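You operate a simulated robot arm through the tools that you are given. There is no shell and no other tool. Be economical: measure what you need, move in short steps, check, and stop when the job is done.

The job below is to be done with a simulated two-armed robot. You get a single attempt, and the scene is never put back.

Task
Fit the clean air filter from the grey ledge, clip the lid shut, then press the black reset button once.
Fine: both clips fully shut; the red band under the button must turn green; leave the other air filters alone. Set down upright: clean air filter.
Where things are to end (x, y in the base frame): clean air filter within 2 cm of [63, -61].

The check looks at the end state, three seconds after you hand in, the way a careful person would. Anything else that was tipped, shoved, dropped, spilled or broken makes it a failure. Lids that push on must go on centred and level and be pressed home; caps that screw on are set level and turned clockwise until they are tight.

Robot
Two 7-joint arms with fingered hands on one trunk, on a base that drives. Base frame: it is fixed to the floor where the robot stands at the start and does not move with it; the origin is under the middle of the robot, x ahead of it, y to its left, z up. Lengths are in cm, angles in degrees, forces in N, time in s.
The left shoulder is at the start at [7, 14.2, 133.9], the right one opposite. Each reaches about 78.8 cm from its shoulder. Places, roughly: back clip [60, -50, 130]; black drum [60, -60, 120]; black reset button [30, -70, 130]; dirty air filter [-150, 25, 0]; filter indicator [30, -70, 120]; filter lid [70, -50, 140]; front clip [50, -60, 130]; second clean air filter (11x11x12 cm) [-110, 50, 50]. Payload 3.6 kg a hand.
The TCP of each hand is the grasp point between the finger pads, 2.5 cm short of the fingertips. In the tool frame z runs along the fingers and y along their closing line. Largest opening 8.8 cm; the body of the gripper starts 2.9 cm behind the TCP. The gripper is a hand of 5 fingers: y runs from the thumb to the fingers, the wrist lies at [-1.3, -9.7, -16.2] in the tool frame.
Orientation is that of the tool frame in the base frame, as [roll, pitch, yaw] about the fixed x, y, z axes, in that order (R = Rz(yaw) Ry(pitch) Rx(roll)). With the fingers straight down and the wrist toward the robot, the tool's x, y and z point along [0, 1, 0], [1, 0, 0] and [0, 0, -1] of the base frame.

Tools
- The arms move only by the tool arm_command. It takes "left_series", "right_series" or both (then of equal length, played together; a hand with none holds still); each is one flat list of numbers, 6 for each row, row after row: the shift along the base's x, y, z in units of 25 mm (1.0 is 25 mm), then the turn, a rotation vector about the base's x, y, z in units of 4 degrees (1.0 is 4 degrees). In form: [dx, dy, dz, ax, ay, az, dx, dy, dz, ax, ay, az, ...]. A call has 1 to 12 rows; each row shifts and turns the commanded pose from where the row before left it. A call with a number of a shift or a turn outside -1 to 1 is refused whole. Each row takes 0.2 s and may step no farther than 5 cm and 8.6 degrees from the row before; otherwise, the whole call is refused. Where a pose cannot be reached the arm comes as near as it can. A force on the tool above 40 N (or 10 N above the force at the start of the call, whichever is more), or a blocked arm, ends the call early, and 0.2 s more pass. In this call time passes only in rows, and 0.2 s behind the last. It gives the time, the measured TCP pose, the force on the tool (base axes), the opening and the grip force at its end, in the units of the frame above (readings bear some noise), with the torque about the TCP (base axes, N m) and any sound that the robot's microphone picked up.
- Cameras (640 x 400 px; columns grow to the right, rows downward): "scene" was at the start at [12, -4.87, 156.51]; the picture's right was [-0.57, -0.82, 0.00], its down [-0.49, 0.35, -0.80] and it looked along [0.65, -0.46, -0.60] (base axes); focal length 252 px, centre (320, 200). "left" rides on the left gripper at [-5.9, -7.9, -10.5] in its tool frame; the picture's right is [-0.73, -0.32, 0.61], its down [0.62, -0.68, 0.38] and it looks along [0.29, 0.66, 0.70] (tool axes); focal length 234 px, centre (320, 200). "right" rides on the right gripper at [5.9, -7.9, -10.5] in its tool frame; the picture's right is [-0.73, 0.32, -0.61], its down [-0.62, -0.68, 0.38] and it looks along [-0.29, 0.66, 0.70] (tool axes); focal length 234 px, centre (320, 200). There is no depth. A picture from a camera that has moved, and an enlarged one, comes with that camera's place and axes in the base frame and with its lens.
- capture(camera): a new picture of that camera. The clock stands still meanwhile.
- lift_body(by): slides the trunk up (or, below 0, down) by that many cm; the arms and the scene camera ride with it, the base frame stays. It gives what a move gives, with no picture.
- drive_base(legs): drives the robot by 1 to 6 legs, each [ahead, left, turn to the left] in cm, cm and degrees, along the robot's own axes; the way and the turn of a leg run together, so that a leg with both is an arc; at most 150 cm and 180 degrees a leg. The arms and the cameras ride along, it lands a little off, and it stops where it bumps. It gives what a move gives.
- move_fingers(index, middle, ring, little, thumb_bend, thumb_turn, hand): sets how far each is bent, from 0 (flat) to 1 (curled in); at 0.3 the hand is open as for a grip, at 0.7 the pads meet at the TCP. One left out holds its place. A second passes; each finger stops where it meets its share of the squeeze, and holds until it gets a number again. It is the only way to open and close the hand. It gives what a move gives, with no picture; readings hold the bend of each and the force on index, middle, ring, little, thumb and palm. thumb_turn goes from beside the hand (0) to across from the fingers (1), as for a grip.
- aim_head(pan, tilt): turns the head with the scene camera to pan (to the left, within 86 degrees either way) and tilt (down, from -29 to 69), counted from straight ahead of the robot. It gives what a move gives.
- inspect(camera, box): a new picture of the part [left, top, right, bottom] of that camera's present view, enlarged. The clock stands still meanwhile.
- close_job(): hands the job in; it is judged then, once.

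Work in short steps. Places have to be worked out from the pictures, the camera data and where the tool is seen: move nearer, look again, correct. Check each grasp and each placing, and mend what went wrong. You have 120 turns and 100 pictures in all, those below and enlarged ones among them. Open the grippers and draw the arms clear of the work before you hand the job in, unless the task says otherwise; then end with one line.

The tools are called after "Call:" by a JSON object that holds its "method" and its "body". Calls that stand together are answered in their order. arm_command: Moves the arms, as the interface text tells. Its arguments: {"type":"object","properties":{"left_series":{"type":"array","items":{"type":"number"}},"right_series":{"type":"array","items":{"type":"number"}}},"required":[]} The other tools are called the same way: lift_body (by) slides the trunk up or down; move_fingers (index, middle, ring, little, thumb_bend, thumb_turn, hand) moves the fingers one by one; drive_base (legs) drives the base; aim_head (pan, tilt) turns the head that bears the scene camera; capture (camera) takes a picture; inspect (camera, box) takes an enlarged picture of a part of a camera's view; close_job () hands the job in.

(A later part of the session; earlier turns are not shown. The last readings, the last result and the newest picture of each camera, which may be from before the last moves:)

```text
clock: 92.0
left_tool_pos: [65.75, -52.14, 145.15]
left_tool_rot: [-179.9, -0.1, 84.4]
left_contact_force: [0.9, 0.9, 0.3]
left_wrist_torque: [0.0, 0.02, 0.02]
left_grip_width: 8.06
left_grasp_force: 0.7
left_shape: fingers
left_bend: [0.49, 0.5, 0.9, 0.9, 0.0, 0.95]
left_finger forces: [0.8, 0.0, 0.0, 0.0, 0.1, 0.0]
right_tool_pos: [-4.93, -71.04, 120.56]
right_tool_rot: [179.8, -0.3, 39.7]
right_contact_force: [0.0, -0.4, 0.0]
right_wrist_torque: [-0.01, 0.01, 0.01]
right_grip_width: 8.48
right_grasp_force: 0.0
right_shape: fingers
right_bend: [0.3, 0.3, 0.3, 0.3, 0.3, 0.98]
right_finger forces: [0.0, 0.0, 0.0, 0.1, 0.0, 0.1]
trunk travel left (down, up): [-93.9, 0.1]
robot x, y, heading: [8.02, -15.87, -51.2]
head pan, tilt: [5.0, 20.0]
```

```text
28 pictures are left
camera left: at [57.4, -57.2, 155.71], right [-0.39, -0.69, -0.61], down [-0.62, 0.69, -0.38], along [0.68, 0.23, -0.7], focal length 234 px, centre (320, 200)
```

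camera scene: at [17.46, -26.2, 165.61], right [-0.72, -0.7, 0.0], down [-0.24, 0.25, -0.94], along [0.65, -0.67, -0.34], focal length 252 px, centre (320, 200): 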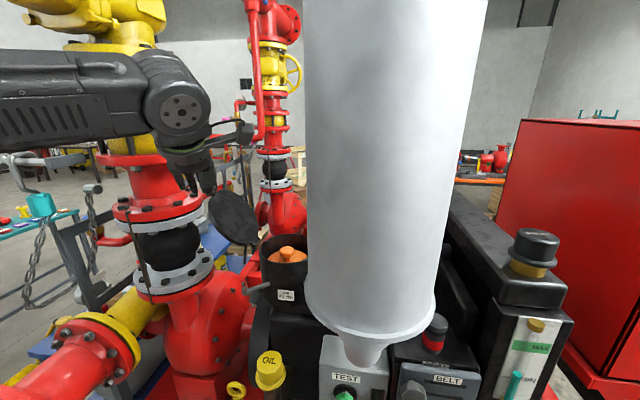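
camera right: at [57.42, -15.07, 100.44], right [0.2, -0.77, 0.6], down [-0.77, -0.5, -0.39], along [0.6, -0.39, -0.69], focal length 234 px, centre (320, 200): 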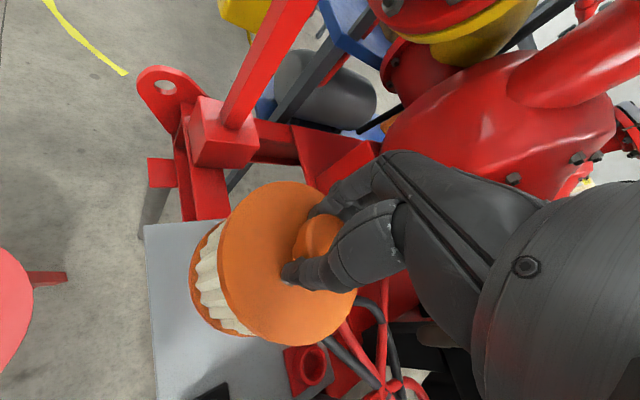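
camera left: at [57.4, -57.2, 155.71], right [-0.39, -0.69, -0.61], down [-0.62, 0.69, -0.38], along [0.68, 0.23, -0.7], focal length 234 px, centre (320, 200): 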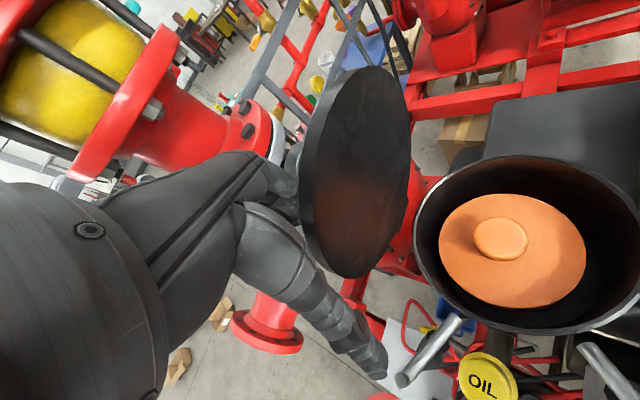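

The lid is now near vertical. I keep pulling it over toward the drum.

Call:
{"method": "arm_command", "body": {"left_series": [-0.5, -0.3, 0.1, 0, 0, 0, -0.5, -0.3, 0.1, 0, 0, 0, -0.5, -0.3, 0, 0, 0, 0, -0.5, -0.3, 0, 0, 0, 0]}}

Call:
{"method": "capture", "body": {"camera": "left"}}

```text
clock: 93.0
left_tool_pos: [60.64, -55.03, 145.73]
left_tool_rot: [180.0, 0.0, 84.5]
left_contact_force: [1.3, -0.1, 0.8]
left_wrist_torque: [-0.01, -0.01, 0.03]
left_grip_width: 8.05
left_grasp_force: 0.1
left_shape: fingers
left_bend: [0.49, 0.5, 0.9, 0.9, 0.0, 0.95]
left_finger forces: [0.3, 0.0, 0.0, 0.1, 0.0, 0.0]
right_tool_pos: [-4.99, -71.0, 120.56]
right_tool_rot: [179.8, -0.3, 39.7]
right_contact_force: [0.0, 0.0, -0.1]
right_wrist_torque: [0.0, 0.0, 0.0]
right_grip_width: 8.49
right_grasp_force: 0.0
right_shape: fingers
right_bend: [0.3, 0.3, 0.3, 0.3, 0.3, 0.98]
right_finger forces: [0.0, 0.1, 0.0, 0.1, 0.1, 0.0]
trunk travel left (down, up): [-93.9, 0.1]
robot x, y, heading: [7.9, -15.48, -51.1]
head pan, tilt: [5.0, 20.0]
```

```text
27 pictures are left
camera left: at [52.28, -60.11, 156.26], right [-0.39, -0.69, -0.61], down [-0.62, 0.69, -0.38], along [0.68, 0.23, -0.7], focal length 234 px, centre (320, 200)
```

left: 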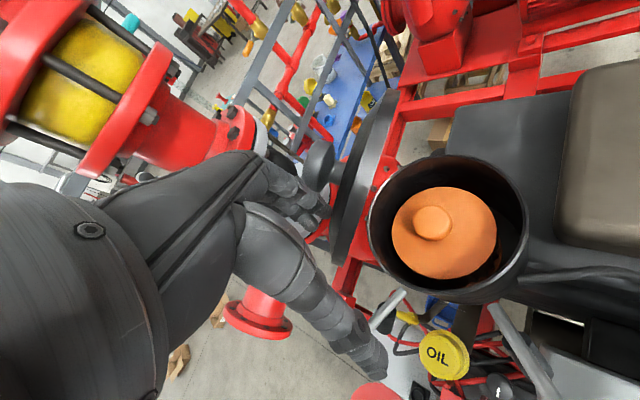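

The lid is past vertical and its grip knob shows on the outer face. I turn the hand back in yaw, keeping the wrist away from the white cylinder, while I push the lid on over.

Call:
{"method": "arm_command", "body": {"left_series": [-0.2, -0.3, 0, 0, 0, -1, -0.2, -0.3, 0, 0, 0, -1, -0.2, -0.3, 0, 0, 0, -1, -0.2, -0.3, 0, 0, 0, -1, -0.2, -0.3, 0, 0, 0, -1, -0.2, -0.3, 0, 0, 0, -1]}}

Call:
{"method": "capture", "body": {"camera": "left"}}

Call:
{"method": "inspect", "body": {"camera": "scene", "box": [180, 140, 340, 300]}}

```text
clock: 94.4
left_tool_pos: [57.64, -59.56, 145.75]
left_tool_rot: [-180.0, -0.1, 60.5]
left_contact_force: [-0.2, 0.5, -0.2]
left_wrist_torque: [0.0, -0.03, 0.03]
left_grip_width: 7.92
left_grasp_force: 0.1
left_shape: fingers
left_bend: [0.5, 0.5, 0.9, 0.9, 0.0, 0.95]
left_finger forces: [0.0, 0.0, 0.1, 0.0, 0.0, 0.0]
right_tool_pos: [-5.01, -71.03, 120.71]
right_tool_rot: [179.8, -0.3, 39.7]
right_contact_force: [-0.6, 0.6, -0.4]
right_wrist_torque: [0.01, 0.01, 0.0]
right_grip_width: 8.48
right_grasp_force: 0.0
right_shape: fingers
right_bend: [0.3, 0.3, 0.3, 0.3, 0.3, 0.98]
right_finger forces: [0.0, 0.0, 0.0, 0.0, 0.1, 0.0]
trunk travel left (down, up): [-93.9, 0.1]
robot x, y, heading: [7.97, -16.02, -51.0]
head pan, tilt: [5.0, 20.0]
```

```text
26 pictures are left
camera left: at [47.97, -60.7, 156.26], right [-0.64, -0.47, -0.61], down [-0.29, 0.88, -0.38], along [0.71, -0.07, -0.7], focal length 234 px, centre (320, 200)
```

left: 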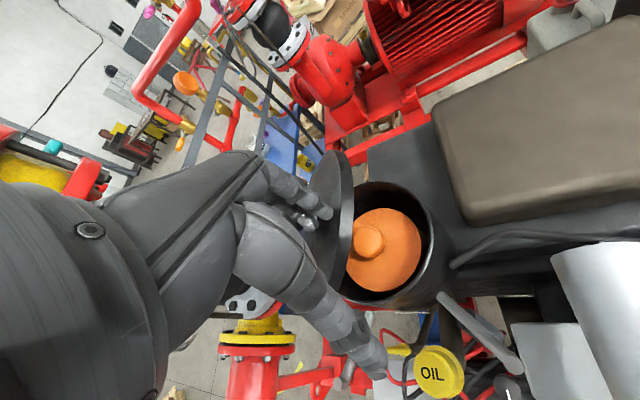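

```text
2.50 times, centred on (260, 220) of scene
camera zoom: at [17.48, -26.23, 165.61], right [-0.72, -0.7, 0.0], down [-0.24, 0.25, -0.94], along [0.65, -0.67, -0.34], focal length 630 px, centre (470, 150)
```

zoom: 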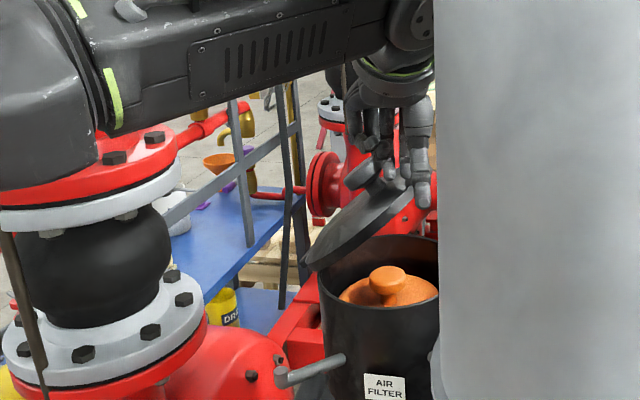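

The lid leans about halfway over the drum and stays there. I swing the wrist away from the cylinder with yaw to about 20, keeping the fingertip in place, then press the lid down from above.

Call:
{"method": "arm_command", "body": {"left_series": [0.1, 0.06, 0.1, 0, 0, -1, 0.1, 0.06, 0.1, 0, 0, -1, 0.1, 0.06, 0, 0, 0, -1, 0.1, 0.06, 0, 0, 0, -1, 0.1, 0.06, 0, 0, 0, -1, 0.1, 0.06, 0, 0, 0, -1, 0.1, 0.06, 0, 0, 0, -1, 0.1, 0.06, 0, 0, 0, -1, 0.1, 0.06, 0, 0, 0, -1, 0.1, 0.06, 0, 0, 0, -1]}}

Call:
{"method": "arm_command", "body": {"left_series": [0, 0, -0.5, 0, 0, 0, 0, 0, -0.5, 0, 0, 0, 0, 0, -0.4, 0, 0, 0]}}

Call:
{"method": "capture", "body": {"camera": "left"}}

Call:
{"method": "inspect", "body": {"camera": "scene", "box": [200, 160, 340, 300]}}

```text
clock: 96.6
left_tool_pos: [60.2, -58.06, 146.22]
left_tool_rot: [-179.9, -0.1, 20.5]
left_contact_force: [0.0, 0.0, -0.5]
left_wrist_torque: [0.02, 0.01, 0.0]
left_grip_width: 7.92
left_grasp_force: 0.0
left_shape: fingers
left_bend: [0.5, 0.5, 0.9, 0.9, 0.0, 0.95]
left_finger forces: [0.0, 0.1, 0.0, 0.1, 0.0, 0.1]
right_tool_pos: [-4.91, -70.87, 120.69]
right_tool_rot: [179.8, -0.3, 39.7]
right_contact_force: [-0.5, -0.2, -0.9]
right_wrist_torque: [0.0, 0.01, 0.02]
right_grip_width: 8.49
right_grasp_force: 0.0
right_shape: fingers
right_bend: [0.3, 0.3, 0.3, 0.3, 0.3, 0.98]
right_finger forces: [0.0, 0.0, 0.0, 0.0, 0.1, 0.0]
trunk travel left (down, up): [-93.9, 0.1]
robot x, y, heading: [8.13, -15.45, -50.8]
head pan, tilt: [5.0, 20.0]
```

```text
clock: 97.4
left_tool_pos: [58.95, -58.35, 143.09]
left_tool_rot: [179.8, -0.4, 20.1]
left_contact_force: [-17.3, -10.3, 15.3]
left_wrist_torque: [-0.67, -0.01, -0.78]
left_grip_width: 8.18
left_grasp_force: 12.0
left_shape: fingers
left_bend: [0.47, 0.44, 0.9, 0.9, 0.0, 0.95]
left_finger forces: [6.4, 18.4, 0.0, 0.0, 0.0, 0.1]
right_tool_pos: [-5.95, -71.11, 120.4]
right_tool_rot: [179.6, -0.8, 39.7]
right_contact_force: [0.1, 1.0, 0.2]
right_wrist_torque: [0.01, -0.02, 0.02]
right_grip_width: 8.49
right_grasp_force: 0.0
right_shape: fingers
right_bend: [0.3, 0.3, 0.3, 0.3, 0.3, 0.98]
right_finger forces: [0.1, 0.0, 0.1, 0.0, 0.0, 0.0]
trunk travel left (down, up): [-93.9, 0.1]
robot x, y, heading: [7.77, -15.89, -51.2]
head pan, tilt: [5.0, 20.0]
```

```text
24 pictures are left
camera left: at [50.74, -52.93, 153.63], right [-0.79, 0.05, -0.61], down [0.35, 0.85, -0.38], along [0.5, -0.52, -0.69], focal length 234 px, centre (320, 200)
```

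left: 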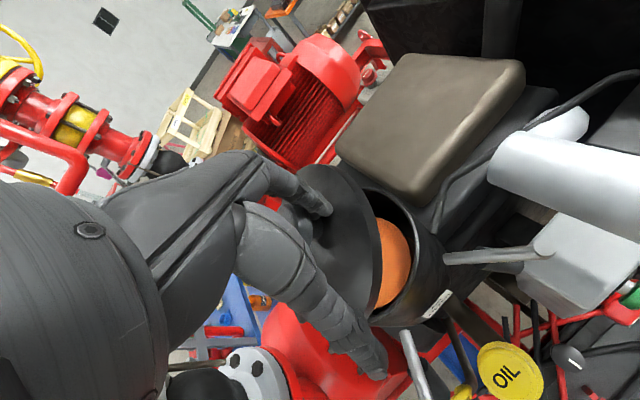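

```text
2.86 times, centred on (270, 230) of scene
camera zoom: at [16.28, -26.46, 165.69], right [-0.72, -0.69, -0.01], down [-0.23, 0.25, -0.94], along [0.66, -0.68, -0.34], focal length 721 px, centre (463, 114)
```

zoom: 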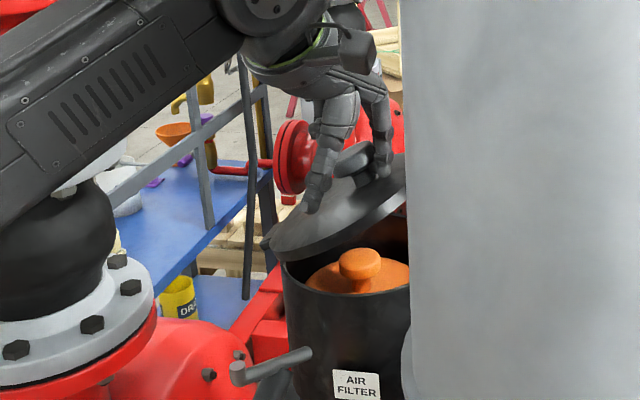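

The hand straddles the lid's knob and was blocking its arc, with the force toward -x and -y. I follow the knob's arc, moving -m and down together.

Call:
{"method": "arm_command", "body": {"left_series": [-0.5, -0.25, 0.1, 0, 0, 0, -0.3, -0.15, -0.3, 0, 0, 0, -0.2, -0.1, -0.4, 0, 0, 0, -0.2, -0.1, -0.4, 0, 0, 0]}}

Call:
{"method": "inspect", "body": {"camera": "scene", "box": [200, 160, 340, 300]}}

```text
clock: 98.4
left_tool_pos: [56.83, -59.63, 140.26]
left_tool_rot: [-179.9, -0.1, 20.6]
left_contact_force: [-5.3, -6.0, 3.0]
left_wrist_torque: [-0.16, 0.0, -0.32]
left_grip_width: 7.93
left_grasp_force: 4.1
left_shape: fingers
left_bend: [0.5, 0.44, 0.9, 0.9, 0.0, 0.95]
left_finger forces: [0.0, 8.5, 0.1, 0.0, 0.0, 0.0]
right_tool_pos: [-5.19, -71.09, 120.51]
right_tool_rot: [179.7, -0.5, 39.7]
right_contact_force: [-0.3, 0.7, -0.3]
right_wrist_torque: [0.01, -0.02, 0.02]
right_grip_width: 8.51
right_grasp_force: 0.0
right_shape: fingers
right_bend: [0.3, 0.3, 0.3, 0.3, 0.3, 0.98]
right_finger forces: [0.0, 0.0, 0.0, 0.0, 0.0, 0.0]
trunk travel left (down, up): [-93.9, 0.1]
robot x, y, heading: [8.16, -15.83, -51.0]
head pan, tilt: [5.0, 20.0]
```

```text
2.86 times, centred on (270, 230) of scene
camera zoom: at [17.12, -26.45, 165.62], right [-0.72, -0.7, 0.0], down [-0.24, 0.25, -0.94], along [0.65, -0.67, -0.34], focal length 721 px, centre (463, 114)
```

zoom: 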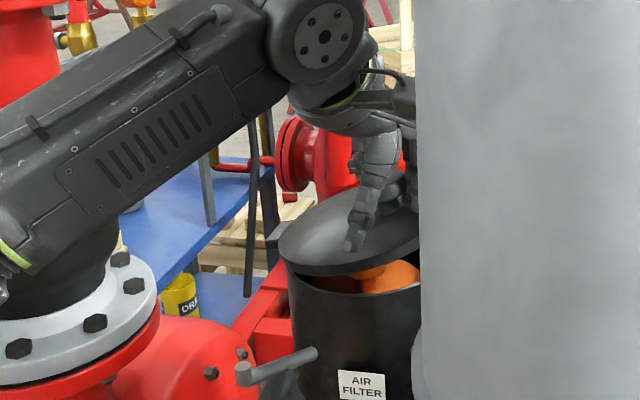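

The lid is about 15° from closed. I continue the same way for the last stretch.

Call:
{"method": "arm_command", "body": {"left_series": [-0.3, -0.2, -0.3, 0, 0, 0, -0.2, -0.1, -0.4, 0, 0, 0, -0.1, -0.05, -0.3, 0, 0, 0]}}

Call:
{"method": "inspect", "body": {"camera": "scene", "box": [200, 160, 340, 300]}}

```text
clock: 99.2
left_tool_pos: [55.67, -60.51, 137.63]
left_tool_rot: [-179.9, 0.0, 20.5]
left_contact_force: [-1.4, -3.4, -0.4]
left_wrist_torque: [0.0, -0.02, -0.09]
left_grip_width: 7.95
left_grasp_force: 1.4
left_shape: fingers
left_bend: [0.5, 0.46, 0.9, 0.9, 0.0, 0.95]
left_finger forces: [0.1, 2.9, 0.0, 0.0, 0.1, 0.0]
right_tool_pos: [-4.97, -71.15, 120.58]
right_tool_rot: [179.8, -0.4, 39.7]
right_contact_force: [-0.4, 0.0, 0.3]
right_wrist_torque: [0.02, 0.0, 0.01]
right_grip_width: 8.5
right_grasp_force: 0.1
right_shape: fingers
right_bend: [0.3, 0.3, 0.3, 0.3, 0.3, 0.98]
right_finger forces: [0.0, 0.0, 0.1, 0.1, 0.1, 0.1]
trunk travel left (down, up): [-93.9, 0.1]
robot x, y, heading: [8.03, -15.71, -51.0]
head pan, tilt: [5.0, 20.0]
```

```text
2.86 times, centred on (270, 230) of scene
camera zoom: at [17.46, -26.34, 165.6], right [-0.72, -0.7, 0.0], down [-0.24, 0.25, -0.94], along [0.65, -0.67, -0.34], focal length 721 px, centre (463, 114)
```

zoom: 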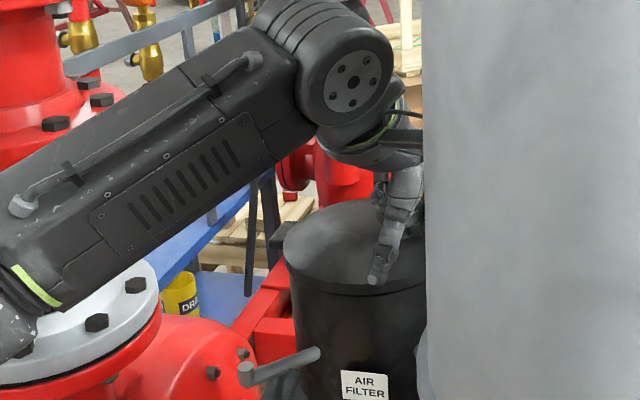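

The lid looks closed flush on the drum. I lift the hand straight off and look.

Call:
{"method": "arm_command", "body": {"left_series": [-0.1, -0.05, 0.3, 0, 0, 0, 0, 0, 0.8, 0, 0, 0, 0, 0, 1, 0, 0, 0, 0, 0.3, 1, 0, 0, 0, 0, 0.8, 0.4, 0, 0, 0, 0, 1, 0, 0, 0, 0, 0, 1, 0, 0, 0, 0]}}

Call:
{"method": "capture", "body": {"camera": "left"}}

```text
clock: 100.8
left_tool_pos: [55.27, -52.59, 146.47]
left_tool_rot: [-180.0, 0.0, 20.5]
left_contact_force: [1.2, 0.3, 0.0]
left_wrist_torque: [-0.01, 0.02, 0.04]
left_grip_width: 7.94
left_grasp_force: 0.0
left_shape: fingers
left_bend: [0.5, 0.5, 0.9, 0.9, 0.0, 0.95]
left_finger forces: [0.0, 0.0, 0.1, 0.0, 0.1, 0.0]
right_tool_pos: [-5.09, -70.8, 120.67]
right_tool_rot: [179.7, -0.3, 39.7]
right_contact_force: [-0.3, -0.9, 0.8]
right_wrist_torque: [-0.01, 0.03, -0.02]
right_grip_width: 8.49
right_grasp_force: 0.1
right_shape: fingers
right_bend: [0.3, 0.3, 0.3, 0.3, 0.3, 0.98]
right_finger forces: [0.0, 0.0, 0.0, 0.0, 0.0, 0.0]
trunk travel left (down, up): [-93.9, 0.1]
robot x, y, heading: [7.98, -15.86, -50.9]
head pan, tilt: [5.0, 20.0]
```

```text
20 pictures are left
camera left: at [47.07, -47.26, 157.14], right [-0.79, 0.05, -0.61], down [0.35, 0.86, -0.38], along [0.5, -0.51, -0.7], focal length 234 px, centre (320, 200)
```

left: 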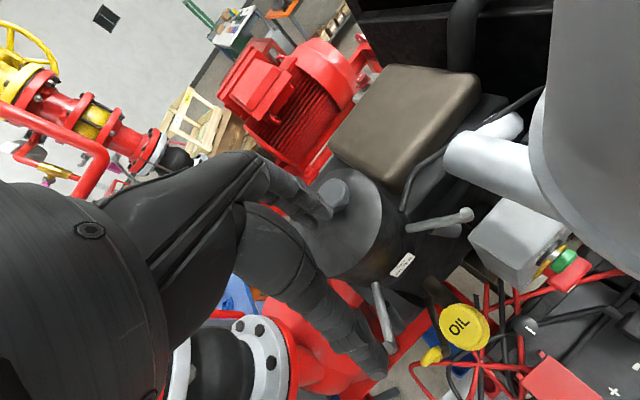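

The lid is closed. I enlarge the two clip levers to see how they must swing.

Call:
{"method": "inspect", "body": {"camera": "left", "box": [340, 190, 490, 360]}}

```text
2.35 times, centred on (415, 275) of left
camera zoom: at [47.07, -47.26, 157.14], right [-0.79, 0.05, -0.61], down [0.35, 0.86, -0.38], along [0.5, -0.51, -0.7], focal length 551 px, centre (96, 24)
```

zoom: 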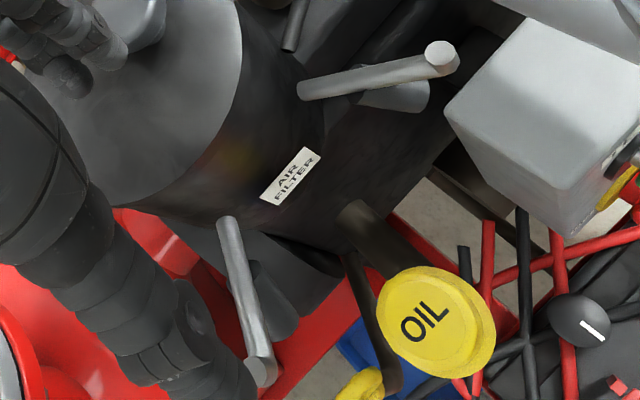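

Each clip is a bar of about 7 cm sticking out level from the drum wall with an upturned peg at its end, so it should swing up until the peg lies over the lid. I start with the back clip, whose end is at about [59.7, -46, 128]. I turn the hand to yaw 100 so that the pinch axis matches the pivot axis.

Call:
{"method": "arm_command", "body": {"left_series": [0.15, 0.2, 0, 0, 0, 1, 0.15, 0.2, 0, 0, 0, 1, 0.15, 0.2, 0, 0, 0, 1, 0.15, 0.2, 0, 0, 0, 1, 0.15, 0.2, 0, 0, 0, 1, 0.15, 0.2, 0, 0, 0, 1, 0.15, 0.2, 0, 0, 0, 1, 0.15, 0.2, 0, 0, 0, 1, 0.15, 0.2, 0, 0, 0, 1, 0.15, 0.2, 0, 0, 0, 1]}}

Call:
{"method": "arm_command", "body": {"left_series": [0.1, 0, -0.2, 0, 0, 1, 0.1, 0, -0.2, 0, 0, 1, 0.1, 0, -0.2, 0, 0, 1, 0, 0, -0.2, 0, 0, 1, 0, 0, -0.2, 0, 0, 1, 0, 0, -0.2, 0, 0, 1, 0, 0, -0.2, 0, 0, 1, 0, 0, -0.2, 0, 0, 1, 0, 0, -0.2, 0, 0, 1, 0, 0, -0.2, 0, 0, 1]}}

Call:
{"method": "move_fingers", "body": {"hand": "left", "index": 0.42, "middle": 0.42, "ring": 0.42, "little": 0.42, "thumb_bend": 0.42, "thumb_turn": 1}}

Call:
{"method": "capture", "body": {"camera": "left"}}

```text
clock: 103.0
left_tool_pos: [59.29, -47.68, 146.45]
left_tool_rot: [-179.8, -0.1, 60.6]
left_contact_force: [0.0, 0.1, 0.0]
left_wrist_torque: [-0.03, -0.02, 0.01]
left_grip_width: 7.98
left_grasp_force: 0.0
left_shape: fingers
left_bend: [0.5, 0.5, 0.9, 0.9, 0.0, 0.95]
left_finger forces: [0.0, 0.1, 0.0, 0.0, 0.1, 0.1]
right_tool_pos: [-5.0, -70.96, 120.59]
right_tool_rot: [179.9, -0.3, 39.7]
right_contact_force: [-0.2, 0.0, -0.2]
right_wrist_torque: [-0.01, 0.01, 0.01]
right_grip_width: 8.49
right_grasp_force: 0.0
right_shape: fingers
right_bend: [0.3, 0.3, 0.3, 0.3, 0.3, 0.98]
right_finger forces: [0.0, 0.0, 0.0, 0.0, 0.1, 0.0]
trunk travel left (down, up): [-93.9, 0.1]
robot x, y, heading: [8.02, -15.58, -50.7]
head pan, tilt: [5.0, 20.0]
```

```text
clock: 105.2
left_tool_pos: [59.73, -47.83, 141.47]
left_tool_rot: [-179.8, 0.0, 100.5]
left_contact_force: [0.1, -0.1, -0.8]
left_wrist_torque: [0.02, 0.01, 0.0]
left_grip_width: 7.96
left_grasp_force: 0.0
left_shape: fingers
left_bend: [0.5, 0.5, 0.9, 0.9, 0.0, 0.95]
left_finger forces: [0.0, 0.1, 0.0, 0.0, 0.1, 0.0]
right_tool_pos: [-4.96, -71.02, 120.55]
right_tool_rot: [179.8, -0.4, 39.7]
right_contact_force: [0.0, 0.7, -0.3]
right_wrist_torque: [-0.04, 0.0, -0.03]
right_grip_width: 8.49
right_grasp_force: 0.1
right_shape: fingers
right_bend: [0.3, 0.3, 0.3, 0.3, 0.3, 0.98]
right_finger forces: [0.0, 0.0, 0.0, 0.0, 0.0, 0.1]
trunk travel left (down, up): [-93.9, 0.1]
robot x, y, heading: [7.91, -15.59, -51.2]
head pan, tilt: [5.0, 20.0]
```

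```text
clock: 106.2
left_tool_pos: [59.76, -47.74, 141.41]
left_tool_rot: [-180.0, 0.0, 100.5]
left_contact_force: [-0.1, -0.6, -0.1]
left_wrist_torque: [0.0, -0.02, -0.04]
left_grip_width: 5.94
left_grasp_force: 0.1
left_shape: fingers
left_bend: [0.42, 0.42, 0.42, 0.42, 0.42, 0.99]
left_finger forces: [0.0, 0.1, 0.0, 0.0, 0.0, 0.0]
right_tool_pos: [-5.08, -70.88, 120.71]
right_tool_rot: [179.8, -0.2, 39.8]
right_contact_force: [0.9, 0.1, -1.2]
right_wrist_torque: [0.02, 0.0, -0.04]
right_grip_width: 8.52
right_grasp_force: 0.0
right_shape: fingers
right_bend: [0.3, 0.3, 0.3, 0.3, 0.3, 0.98]
right_finger forces: [0.0, 0.1, 0.1, 0.0, 0.0, 0.0]
trunk travel left (down, up): [-93.9, 0.1]
robot x, y, heading: [7.85, -15.9, -51.0]
head pan, tilt: [5.0, 20.0]
```

```text
18 pictures are left
camera left: at [53.28, -54.93, 152.01], right [-0.19, -0.77, -0.61], down [-0.78, 0.49, -0.38], along [0.59, 0.4, -0.7], focal length 234 px, centre (320, 200)
```

left: 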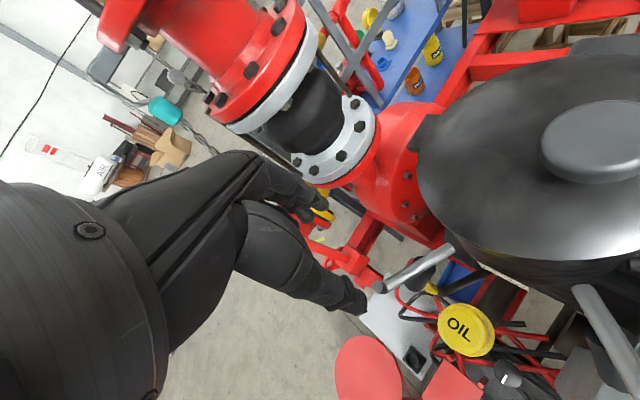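

The back clip bar lies under the hand, with its end at [59.4, -45.8] and its root at [60.4, -53]. I descend so the bar is between thumb and fingers.

Call:
{"method": "arm_command", "body": {"left_series": [0, 0, -0.9, 0, 0, 0, 0, 0, -0.9, 0, 0, 0, 0, 0, -0.9, 0, 0, 0, 0, 0, -0.9, 0, 0, 0, 0, 0, -0.7, 0, 0, 0, 0, 0, -0.6, 0, 0, 0]}}

Call:
{"method": "capture", "body": {"camera": "left"}}

```text
clock: 107.6
left_tool_pos: [59.84, -47.84, 129.16]
left_tool_rot: [-179.9, -0.1, 100.4]
left_contact_force: [0.8, -0.2, 0.4]
left_wrist_torque: [0.0, 0.01, -0.01]
left_grip_width: 5.94
left_grasp_force: 0.0
left_shape: fingers
left_bend: [0.42, 0.42, 0.42, 0.42, 0.42, 0.99]
left_finger forces: [0.1, 0.1, 0.1, 0.0, 0.0, 0.0]
right_tool_pos: [-4.9, -71.08, 120.63]
right_tool_rot: [179.8, -0.3, 39.7]
right_contact_force: [0.5, 0.0, -0.7]
right_wrist_torque: [0.01, 0.01, 0.0]
right_grip_width: 8.49
right_grasp_force: 0.1
right_shape: fingers
right_bend: [0.3, 0.3, 0.3, 0.3, 0.3, 0.98]
right_finger forces: [0.0, 0.0, 0.0, 0.0, 0.0, 0.0]
trunk travel left (down, up): [-93.9, 0.1]
robot x, y, heading: [7.72, -15.72, -50.9]
head pan, tilt: [5.0, 20.0]
```

```text
17 pictures are left
camera left: at [53.25, -54.99, 139.67], right [-0.19, -0.77, -0.61], down [-0.78, 0.49, -0.38], along [0.59, 0.4, -0.7], focal length 234 px, centre (320, 200)
```

left: 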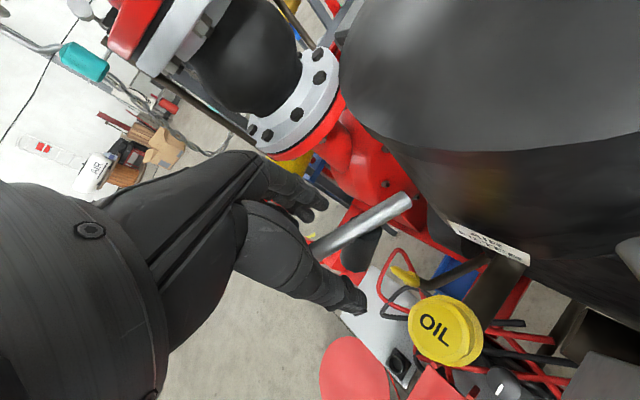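

The bar runs through the gap between thumb and fingers at the TCP. I close on it.

Call:
{"method": "move_fingers", "body": {"hand": "left", "index": 0.72, "middle": 0.72, "ring": 0.72, "little": 0.72, "thumb_bend": 0.72}}

```text
clock: 108.6
left_tool_pos: [59.65, -47.88, 129.17]
left_tool_rot: [-180.0, 0.0, 100.3]
left_contact_force: [-5.0, -0.4, -0.5]
left_wrist_torque: [0.01, 0.0, 0.0]
left_grip_width: 0.0
left_grasp_force: 3.0
left_shape: fingers
left_bend: [0.72, 0.72, 0.72, 0.72, 0.68, 1.0]
left_finger forces: [1.1, 0.0, 0.0, 0.0, 5.3, 0.0]
right_tool_pos: [-5.11, -71.05, 120.5]
right_tool_rot: [179.7, -0.3, 39.7]
right_contact_force: [-0.2, 0.3, 0.8]
right_wrist_torque: [-0.01, 0.0, -0.02]
right_grip_width: 8.5
right_grasp_force: 0.1
right_shape: fingers
right_bend: [0.3, 0.3, 0.3, 0.3, 0.3, 0.98]
right_finger forces: [0.1, 0.1, 0.0, 0.0, 0.0, 0.0]
trunk travel left (down, up): [-93.9, 0.1]
robot x, y, heading: [7.93, -16.12, -50.7]
head pan, tilt: [5.0, 20.0]
```

There is light contact, with the fingers closed around or under the bar. I raise along the arc around its root.

Call:
{"method": "arm_command", "body": {"left_series": [0, 0, 0.4, 0, 0, 0, 0, -0.15, 0.45, 0, 0, 0, 0, -0.25, 0.4, 0, 0, 0, 0, -0.35, 0.4, 0, 0, 0]}}

Call:
{"method": "capture", "body": {"camera": "left"}}

```text
clock: 109.6
left_tool_pos: [60.07, -49.54, 133.27]
left_tool_rot: [-180.0, -0.1, 100.5]
left_contact_force: [-0.4, -0.1, -0.4]
left_wrist_torque: [-0.03, 0.03, 0.0]
left_grip_width: 0.01
left_grasp_force: 0.1
left_shape: fingers
left_bend: [0.72, 0.72, 0.72, 0.72, 0.71, 1.0]
left_finger forces: [0.1, 0.0, 0.0, 0.1, 0.0, 0.0]
right_tool_pos: [-4.94, -70.92, 120.58]
right_tool_rot: [179.8, -0.3, 39.8]
right_contact_force: [0.9, -0.4, -0.1]
right_wrist_torque: [0.0, -0.02, -0.01]
right_grip_width: 8.46
right_grasp_force: 0.1
right_shape: fingers
right_bend: [0.3, 0.3, 0.3, 0.3, 0.3, 0.98]
right_finger forces: [0.0, 0.1, 0.0, 0.0, 0.1, 0.1]
trunk travel left (down, up): [-93.9, 0.1]
robot x, y, heading: [7.89, -15.85, -50.7]
head pan, tilt: [5.0, 20.0]
```

```text
16 pictures are left
camera left: at [53.3, -56.82, 143.77], right [-0.19, -0.77, -0.61], down [-0.78, 0.49, -0.38], along [0.59, 0.41, -0.7], focal length 234 px, centre (320, 200)
```

left: 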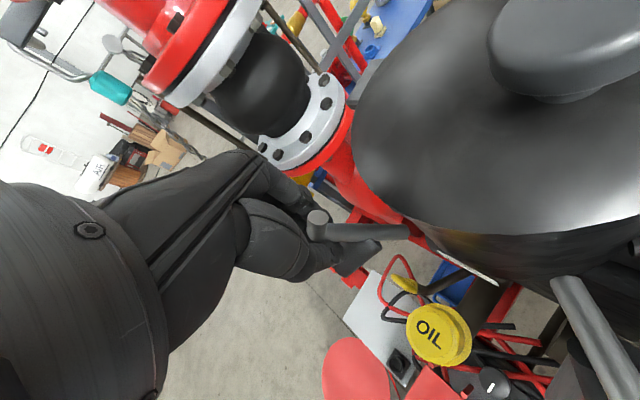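

The bar has swung up to about 75° and its peg is nearing the lid. I now push it inward toward the lid with the closed fingers.

Call:
{"method": "arm_command", "body": {"left_series": [0, -0.3, 0.2, 0, 0, 0, 0, -0.3, 0, 0, 0, 0, 0, -0.3, 0, 0, 0, 0, 0, -0.2, 0, 0, 0, 0]}}

Call:
{"method": "capture", "body": {"camera": "left"}}

```text
clock: 110.6
left_tool_pos: [59.92, -52.02, 133.88]
left_tool_rot: [180.0, 0.1, 100.6]
left_contact_force: [2.4, 6.1, 8.0]
left_wrist_torque: [0.19, -0.04, 0.05]
left_grip_width: 0.0
left_grasp_force: 7.1
left_shape: fingers
left_bend: [0.72, 0.73, 0.73, 0.72, 0.71, 1.0]
left_finger forces: [6.7, 3.9, 3.0, 0.0, 0.0, 0.0]
right_tool_pos: [-5.0, -70.75, 120.74]
right_tool_rot: [179.7, -0.3, 39.8]
right_contact_force: [0.0, 0.1, -1.2]
right_wrist_torque: [0.0, 0.02, -0.02]
right_grip_width: 8.49
right_grasp_force: 0.2
right_shape: fingers
right_bend: [0.3, 0.3, 0.3, 0.3, 0.3, 0.98]
right_finger forces: [0.1, 0.1, 0.1, 0.0, 0.1, 0.0]
trunk travel left (down, up): [-93.9, 0.1]
robot x, y, heading: [8.08, -15.91, -50.9]
head pan, tilt: [5.0, 20.0]
```

```text
15 pictures are left
camera left: at [53.21, -59.28, 144.44], right [-0.18, -0.77, -0.61], down [-0.78, 0.49, -0.38], along [0.59, 0.4, -0.7], focal length 234 px, centre (320, 200)
```

left: 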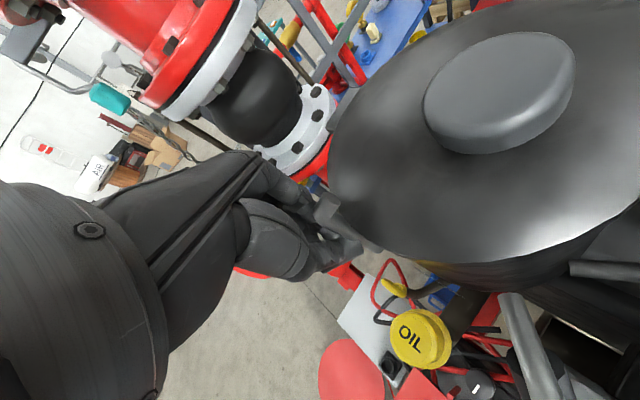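

The peg is at the lid edge with 6 N of push. I push further in, a little higher for leverage.

Call:
{"method": "arm_command", "body": {"left_series": [0, 0.1, 0.3, 0, 0, 0, 0, -0.3, 0, 0, 0, 0, 0, -0.3, 0, 0, 0, 0, 0, -0.25, 0, 0, 0, 0]}}

Call:
{"method": "inspect", "body": {"camera": "left", "box": [240, 120, 440, 300]}}

```text
clock: 111.6
left_tool_pos: [59.96, -52.56, 134.55]
left_tool_rot: [-180.0, -0.6, 101.0]
left_contact_force: [-6.3, 34.4, -2.2]
left_wrist_torque: [0.73, 0.19, 0.25]
left_grip_width: 0.0
left_grasp_force: 18.0
left_shape: fingers
left_bend: [0.71, 0.72, 0.72, 0.72, 0.71, 1.0]
left_finger forces: [35.3, 0.0, 0.0, 0.0, 0.1, 0.0]
right_tool_pos: [-4.93, -70.26, 120.94]
right_tool_rot: [179.4, -0.2, 40.0]
right_contact_force: [0.6, 0.3, 0.4]
right_wrist_torque: [0.0, 0.0, 0.02]
right_grip_width: 8.47
right_grasp_force: 0.0
right_shape: fingers
right_bend: [0.3, 0.3, 0.3, 0.3, 0.3, 0.98]
right_finger forces: [0.0, 0.1, 0.1, 0.0, 0.1, 0.0]
trunk travel left (down, up): [-93.9, 0.1]
robot x, y, heading: [7.79, -15.65, -50.7]
head pan, tilt: [5.0, 20.0]
stopped in row 4 (left hand): the force on the tool passed its limit at 41 N (the readings are from after the stop); the commanded pose is now the measured one
```

```text
2.22 times, centred on (340, 210) of left
camera zoom: at [53.38, -59.91, 145.11], right [-0.18, -0.77, -0.61], down [-0.79, 0.49, -0.38], along [0.59, 0.42, -0.69], focal length 520 px, centre (276, 178)
```

zoom: 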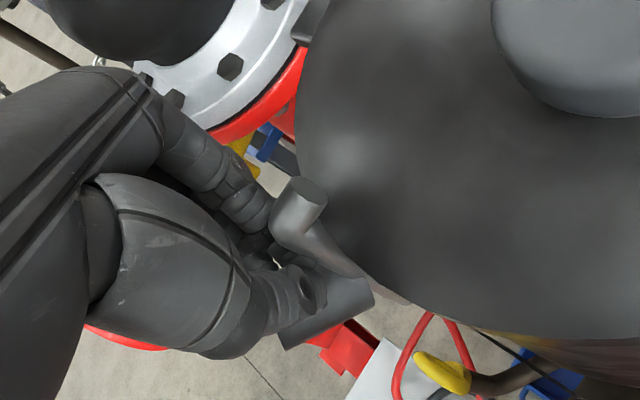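

The bar stands upright with its peg pointing in over the lid, and it resists at 34 N, so it is at its stop. I draw the hand back and up and check the clip.

Call:
{"method": "arm_command", "body": {"left_series": [0, 0.4, 0, 0, 0, 0, 0, 0.8, 0.2, 0, 0, 0, 0, 0.4, 1, 0, 0, 0, 0, 0, 1, 0, 0, 0, 0, 0, 1, 0, 0, 0, 0, 0, 1, 0, 0, -1, 0, 0, 0.5, 0, 0, -1, 0, 0, 0, 0, 0, -1, 0, 0, 0, 0, 0, -1, 0, 0, 0, 0, 0, -1]}}

Call:
{"method": "capture", "body": {"camera": "left"}}

```text
clock: 113.8
left_tool_pos: [59.98, -49.71, 146.16]
left_tool_rot: [-179.8, -0.4, 80.6]
left_contact_force: [0.3, 0.2, -0.1]
left_wrist_torque: [0.05, -0.02, -0.01]
left_grip_width: 0.0
left_grasp_force: 0.0
left_shape: fingers
left_bend: [0.72, 0.72, 0.72, 0.72, 0.71, 1.0]
left_finger forces: [0.1, 0.0, 0.0, 0.0, 0.0, 0.1]
right_tool_pos: [-4.84, -70.85, 120.56]
right_tool_rot: [179.8, -0.3, 39.9]
right_contact_force: [0.3, 0.6, 0.4]
right_wrist_torque: [0.02, 0.0, 0.01]
right_grip_width: 8.49
right_grasp_force: 0.0
right_shape: fingers
right_bend: [0.3, 0.3, 0.3, 0.3, 0.3, 0.98]
right_finger forces: [0.0, 0.0, 0.0, 0.0, 0.0, 0.0]
trunk travel left (down, up): [-93.9, 0.1]
robot x, y, heading: [8.23, -15.88, -50.8]
head pan, tilt: [5.0, 20.0]
```

```text
13 pictures are left
camera left: at [51.35, -54.3, 156.69], right [-0.44, -0.66, -0.61], down [-0.57, 0.73, -0.38], along [0.69, 0.18, -0.7], focal length 234 px, centre (320, 200)
```

left: 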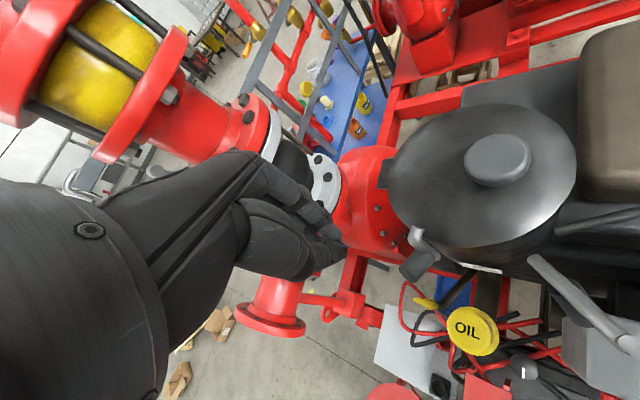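

I enlarge the back clip to judge whether it is fully home.

Call:
{"method": "inspect", "body": {"camera": "left", "box": [370, 180, 470, 300]}}

```text
3.33 times, centred on (420, 240) of left
camera zoom: at [51.35, -54.3, 156.69], right [-0.44, -0.66, -0.61], down [-0.57, 0.73, -0.38], along [0.69, 0.18, -0.7], focal length 781 px, centre (-13, 67)
```

zoom: 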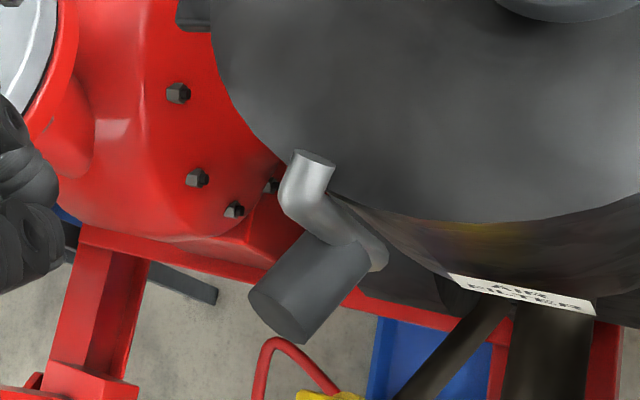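

The back clip bar stands vertical with its peg over the lid. For the front clip I turn the hand to about -15° in yaw, which keeps the wrist clear of the cylinder, and curl the ring and little fingers away.

Call:
{"method": "arm_command", "body": {"left_series": [-0.1, 0, 0, 0, 0, -1, -0.1, 0, 0, 0, 0, -1, -0.1, 0, 0, 0, 0, -1, -0.1, 0, 0, 0, 0, -1, -0.1, 0, 0, 0, 0, -1, -0.1, 0, 0, 0, 0, -1, -0.1, 0, 0, 0, 0, -1, -0.1, 0, 0, 0, 0, -1, -0.1, 0, 0, 0, 0, -1, -0.1, 0, 0, 0, 0, -1, -0.1, 0, 0, 0, 0, -1, -0.1, 0, 0, 0, 0, -1]}}

Call:
{"method": "arm_command", "body": {"left_series": [-0.25, -0.25, 0, 0, 0, -1, -0.25, -0.25, 0, 0, 0, -1, -0.25, -0.25, 0, 0, 0, -1, -0.25, -0.25, 0, 0, 0, -1, -0.25, -0.25, 0, 0, 0, -1, -0.25, -0.25, 0, 0, 0, -1, -0.25, -0.3, 0, 0, 0, -1, -0.25, -0.3, 0, 0, 0, -1, -0.25, -0.3, 0, 0, 0, -1, -0.25, -0.35, 0, 0, 0, -1, -0.3, -0.35, 0, 0, 0, -1, -0.3, -0.4, 0, 0, 0, -1]}}

Call:
{"method": "move_fingers", "body": {"hand": "left", "index": 0.52, "middle": 0.52, "ring": 1, "little": 1, "thumb_bend": 0.42}}

Call:
{"method": "capture", "body": {"camera": "left"}}

```text
clock: 116.4
left_tool_pos: [57.06, -49.77, 146.12]
left_tool_rot: [-180.0, -0.5, 32.6]
left_contact_force: [0.9, -0.1, -0.3]
left_wrist_torque: [0.0, 0.0, -0.03]
left_grip_width: 0.0
left_grasp_force: 0.0
left_shape: fingers
left_bend: [0.72, 0.72, 0.72, 0.72, 0.71, 1.0]
left_finger forces: [0.0, 0.0, 0.0, 0.0, 0.0, 0.0]
right_tool_pos: [-4.82, -70.91, 120.59]
right_tool_rot: [179.8, -0.3, 39.8]
right_contact_force: [0.4, 0.5, 0.3]
right_wrist_torque: [-0.02, 0.01, -0.01]
right_grip_width: 8.49
right_grasp_force: 0.0
right_shape: fingers
right_bend: [0.3, 0.3, 0.3, 0.3, 0.3, 0.98]
right_finger forces: [0.1, 0.0, 0.0, 0.0, 0.0, 0.0]
trunk travel left (down, up): [-93.9, 0.1]
robot x, y, heading: [7.88, -15.77, -50.9]
head pan, tilt: [5.0, 20.0]
```

```text
clock: 119.0
left_tool_pos: [49.24, -58.55, 146.07]
left_tool_rot: [-179.8, -0.6, -15.4]
left_contact_force: [-0.1, 0.3, -0.9]
left_wrist_torque: [-0.01, -0.02, 0.01]
left_grip_width: 0.0
left_grasp_force: 0.1
left_shape: fingers
left_bend: [0.72, 0.72, 0.72, 0.72, 0.71, 1.0]
left_finger forces: [0.1, 0.1, 0.0, 0.0, 0.1, 0.0]
right_tool_pos: [-4.92, -71.03, 120.68]
right_tool_rot: [179.8, -0.4, 39.8]
right_contact_force: [-0.9, 0.1, 0.6]
right_wrist_torque: [-0.01, -0.02, -0.01]
right_grip_width: 8.52
right_grasp_force: 0.0
right_shape: fingers
right_bend: [0.3, 0.3, 0.3, 0.3, 0.3, 0.98]
right_finger forces: [0.1, 0.1, 0.0, 0.0, 0.1, 0.0]
trunk travel left (down, up): [-93.9, 0.1]
robot x, y, heading: [7.95, -15.57, -50.8]
head pan, tilt: [5.0, 20.0]
```

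```text
clock: 120.0
left_tool_pos: [49.25, -58.39, 146.07]
left_tool_rot: [-179.9, -0.5, -15.4]
left_contact_force: [0.0, -0.3, -0.8]
left_wrist_torque: [0.01, -0.01, -0.01]
left_grip_width: 4.77
left_grasp_force: 0.0
left_shape: fingers
left_bend: [0.52, 0.52, 1.0, 1.0, 0.42, 0.99]
left_finger forces: [0.0, 0.1, 0.0, 0.0, 0.0, 0.1]
right_tool_pos: [-4.88, -70.91, 120.57]
right_tool_rot: [179.8, -0.3, 39.7]
right_contact_force: [-0.2, 0.4, 0.3]
right_wrist_torque: [-0.01, -0.01, -0.01]
right_grip_width: 8.49
right_grasp_force: 0.0
right_shape: fingers
right_bend: [0.3, 0.3, 0.3, 0.3, 0.3, 0.98]
right_finger forces: [0.0, 0.0, 0.0, 0.0, 0.0, 0.1]
trunk travel left (down, up): [-93.9, 0.1]
robot x, y, heading: [8.41, -15.78, -51.1]
head pan, tilt: [5.0, 20.0]
```

```text
11 pictures are left
camera left: at [45.67, -49.22, 156.57], right [-0.61, 0.5, -0.61], down [0.79, 0.49, -0.38], along [0.11, -0.71, -0.69], focal length 234 px, centre (320, 200)
```

left: 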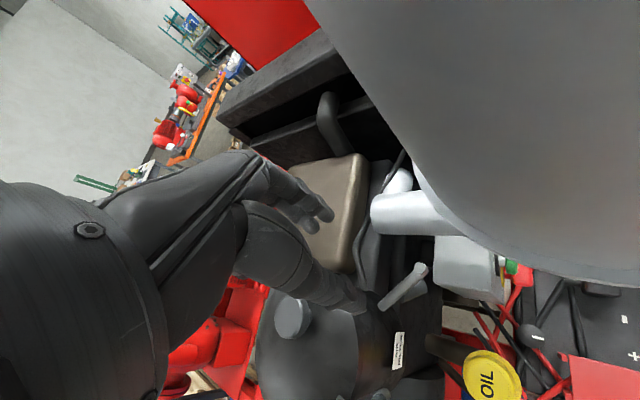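

The front clip runs from [47.6, -58.6, 128] to its root at [54.5, -59.4], right below the hand. I descend around it.

Call:
{"method": "arm_command", "body": {"left_series": [-0.1, -0.15, -0.9, 0, 0, 0, 0, 0, -0.9, 0, 0, 0, 0, 0, -0.9, 0, 0, 0, 0, 0, -0.9, 0, 0, 0, 0, 0, -0.9, 0, 0, 0, 0, 0, -0.8, 0, 0, 0, 0, 0, -0.8, 0, 0, 0, 0, 0, -0.65, 0, 0, 0]}}

Call:
{"method": "capture", "body": {"camera": "left"}}

```text
clock: 121.8
left_tool_pos: [49.08, -58.84, 129.33]
left_tool_rot: [-179.8, -0.5, -15.1]
left_contact_force: [0.2, -0.1, -0.9]
left_wrist_torque: [-0.02, -0.02, 0.0]
left_grip_width: 4.74
left_grasp_force: 0.0
left_shape: fingers
left_bend: [0.52, 0.52, 1.0, 1.0, 0.42, 0.99]
left_finger forces: [0.0, 0.0, 0.0, 0.0, 0.1, 0.0]
right_tool_pos: [-4.87, -71.06, 120.6]
right_tool_rot: [179.8, -0.3, 39.8]
right_contact_force: [-0.3, 0.4, 0.3]
right_wrist_torque: [-0.02, -0.02, 0.02]
right_grip_width: 8.5
right_grasp_force: 0.2
right_shape: fingers
right_bend: [0.3, 0.3, 0.3, 0.3, 0.3, 0.98]
right_finger forces: [0.0, 0.0, 0.0, 0.0, 0.0, 0.1]
trunk travel left (down, up): [-93.9, 0.1]
robot x, y, heading: [8.17, -15.83, -50.8]
head pan, tilt: [5.0, 20.0]
```

```text
10 pictures are left
camera left: at [45.47, -49.72, 139.78], right [-0.61, 0.5, -0.61], down [0.78, 0.49, -0.38], along [0.11, -0.71, -0.69], focal length 234 px, centre (320, 200)
```

left: 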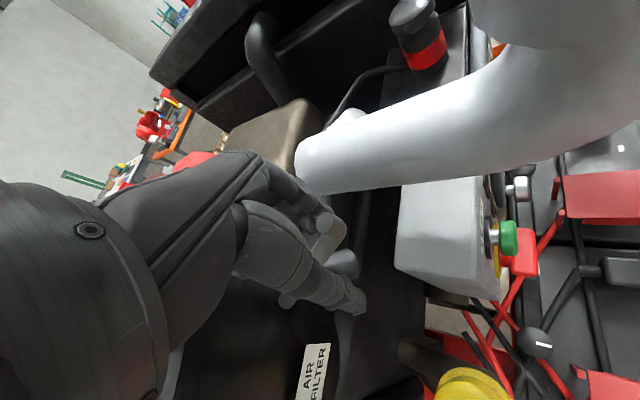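

The clip bar is between thumb and fingers. I close and raise along its arc toward +x.

Call:
{"method": "move_fingers", "body": {"hand": "left", "index": 0.74, "middle": 0.74, "thumb_bend": 0.72}}

Call:
{"method": "arm_command", "body": {"left_series": [0, 0, 0.4, 0, 0, 0, 0.1, 0, 0.45, 0, 0, 0, 0.2, 0, 0.4, 0, 0, 0, 0.35, -0.05, 0.4, 0, 0, 0]}}

Call:
{"method": "capture", "body": {"camera": "left"}}

```text
clock: 122.8
left_tool_pos: [49.13, -58.84, 129.27]
left_tool_rot: [-179.9, -0.4, -15.4]
left_contact_force: [0.8, 3.4, -0.3]
left_wrist_torque: [-0.02, 0.05, -0.06]
left_grip_width: 0.01
left_grasp_force: 4.6
left_shape: fingers
left_bend: [0.74, 0.73, 1.0, 1.0, 0.67, 1.0]
left_finger forces: [0.4, 3.7, 0.1, 0.1, 5.7, 0.0]
right_tool_pos: [-4.8, -70.88, 120.69]
right_tool_rot: [179.7, -0.3, 39.8]
right_contact_force: [-0.4, 0.3, 1.0]
right_wrist_torque: [0.0, -0.01, 0.0]
right_grip_width: 8.49
right_grasp_force: 0.0
right_shape: fingers
right_bend: [0.3, 0.3, 0.3, 0.3, 0.3, 0.98]
right_finger forces: [0.1, 0.1, 0.0, 0.0, 0.0, 0.0]
trunk travel left (down, up): [-93.9, 0.1]
robot x, y, heading: [7.98, -15.6, -50.9]
head pan, tilt: [5.0, 20.0]
```

```text
clock: 123.8
left_tool_pos: [50.57, -59.19, 133.46]
left_tool_rot: [-179.9, -0.5, -15.4]
left_contact_force: [-1.2, -1.6, -1.0]
left_wrist_torque: [-0.01, -0.01, 0.0]
left_grip_width: 0.0
left_grasp_force: 2.4
left_shape: fingers
left_bend: [0.74, 0.73, 1.0, 1.0, 0.69, 1.0]
left_finger forces: [0.0, 1.6, 2.5, 0.1, 0.6, 0.1]
right_tool_pos: [-4.93, -71.01, 120.64]
right_tool_rot: [179.8, -0.2, 39.8]
right_contact_force: [0.3, 0.1, -0.1]
right_wrist_torque: [0.0, -0.02, 0.02]
right_grip_width: 8.49
right_grasp_force: 0.0
right_shape: fingers
right_bend: [0.3, 0.3, 0.3, 0.3, 0.3, 0.98]
right_finger forces: [0.0, 0.0, 0.0, 0.0, 0.0, 0.0]
trunk travel left (down, up): [-93.9, 0.1]
robot x, y, heading: [7.78, -15.41, -50.9]
head pan, tilt: [5.0, 20.0]
```

```text
9 pictures are left
camera left: at [46.98, -50.02, 143.95], right [-0.61, 0.5, -0.61], down [0.79, 0.49, -0.38], along [0.11, -0.71, -0.69], focal length 234 px, centre (320, 200)
```

left: 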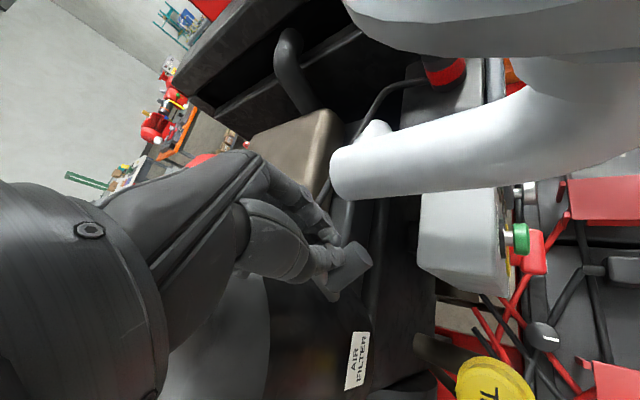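

The clip's handle has turned outward, so the bar is coming up. I keep moving in toward the lid and watch the force.

Call:
{"method": "arm_command", "body": {"left_series": [0.4, -0.02, 0.3, 0, 0, 0, 0.4, -0.02, 0.15, 0, 0, 0, 0.3, 0, 0, 0, 0, 0, 0.2, 0, 0, 0, 0, 0]}}

Call:
{"method": "capture", "body": {"camera": "left"}}

```text
clock: 124.8
left_tool_pos: [53.14, -59.16, 134.66]
left_tool_rot: [-179.8, -0.7, -15.6]
left_contact_force: [-19.3, 5.5, -3.1]
left_wrist_torque: [0.08, 0.42, 0.03]
left_grip_width: 0.0
left_grasp_force: 9.7
left_shape: fingers
left_bend: [0.74, 0.73, 1.0, 1.0, 0.69, 1.0]
left_finger forces: [0.1, 20.1, 0.0, 0.0, 0.0, 0.0]
right_tool_pos: [-5.51, -70.83, 120.52]
right_tool_rot: [179.6, -0.5, 39.8]
right_contact_force: [0.2, -0.5, 1.3]
right_wrist_torque: [0.03, -0.03, 0.01]
right_grip_width: 8.48
right_grasp_force: 0.1
right_shape: fingers
right_bend: [0.3, 0.3, 0.3, 0.3, 0.3, 0.98]
right_finger forces: [0.0, 0.0, 0.0, 0.0, 0.0, 0.1]
trunk travel left (down, up): [-93.9, 0.1]
robot x, y, heading: [7.86, -15.75, -50.6]
head pan, tilt: [5.0, 20.0]
```

```text
8 pictures are left
camera left: at [49.55, -49.97, 145.23], right [-0.61, 0.51, -0.61], down [0.79, 0.49, -0.37], along [0.11, -0.71, -0.69], focal length 234 px, centre (320, 200)
```

left: 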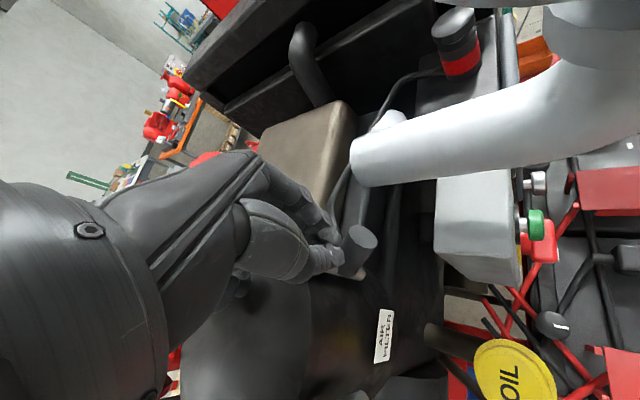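

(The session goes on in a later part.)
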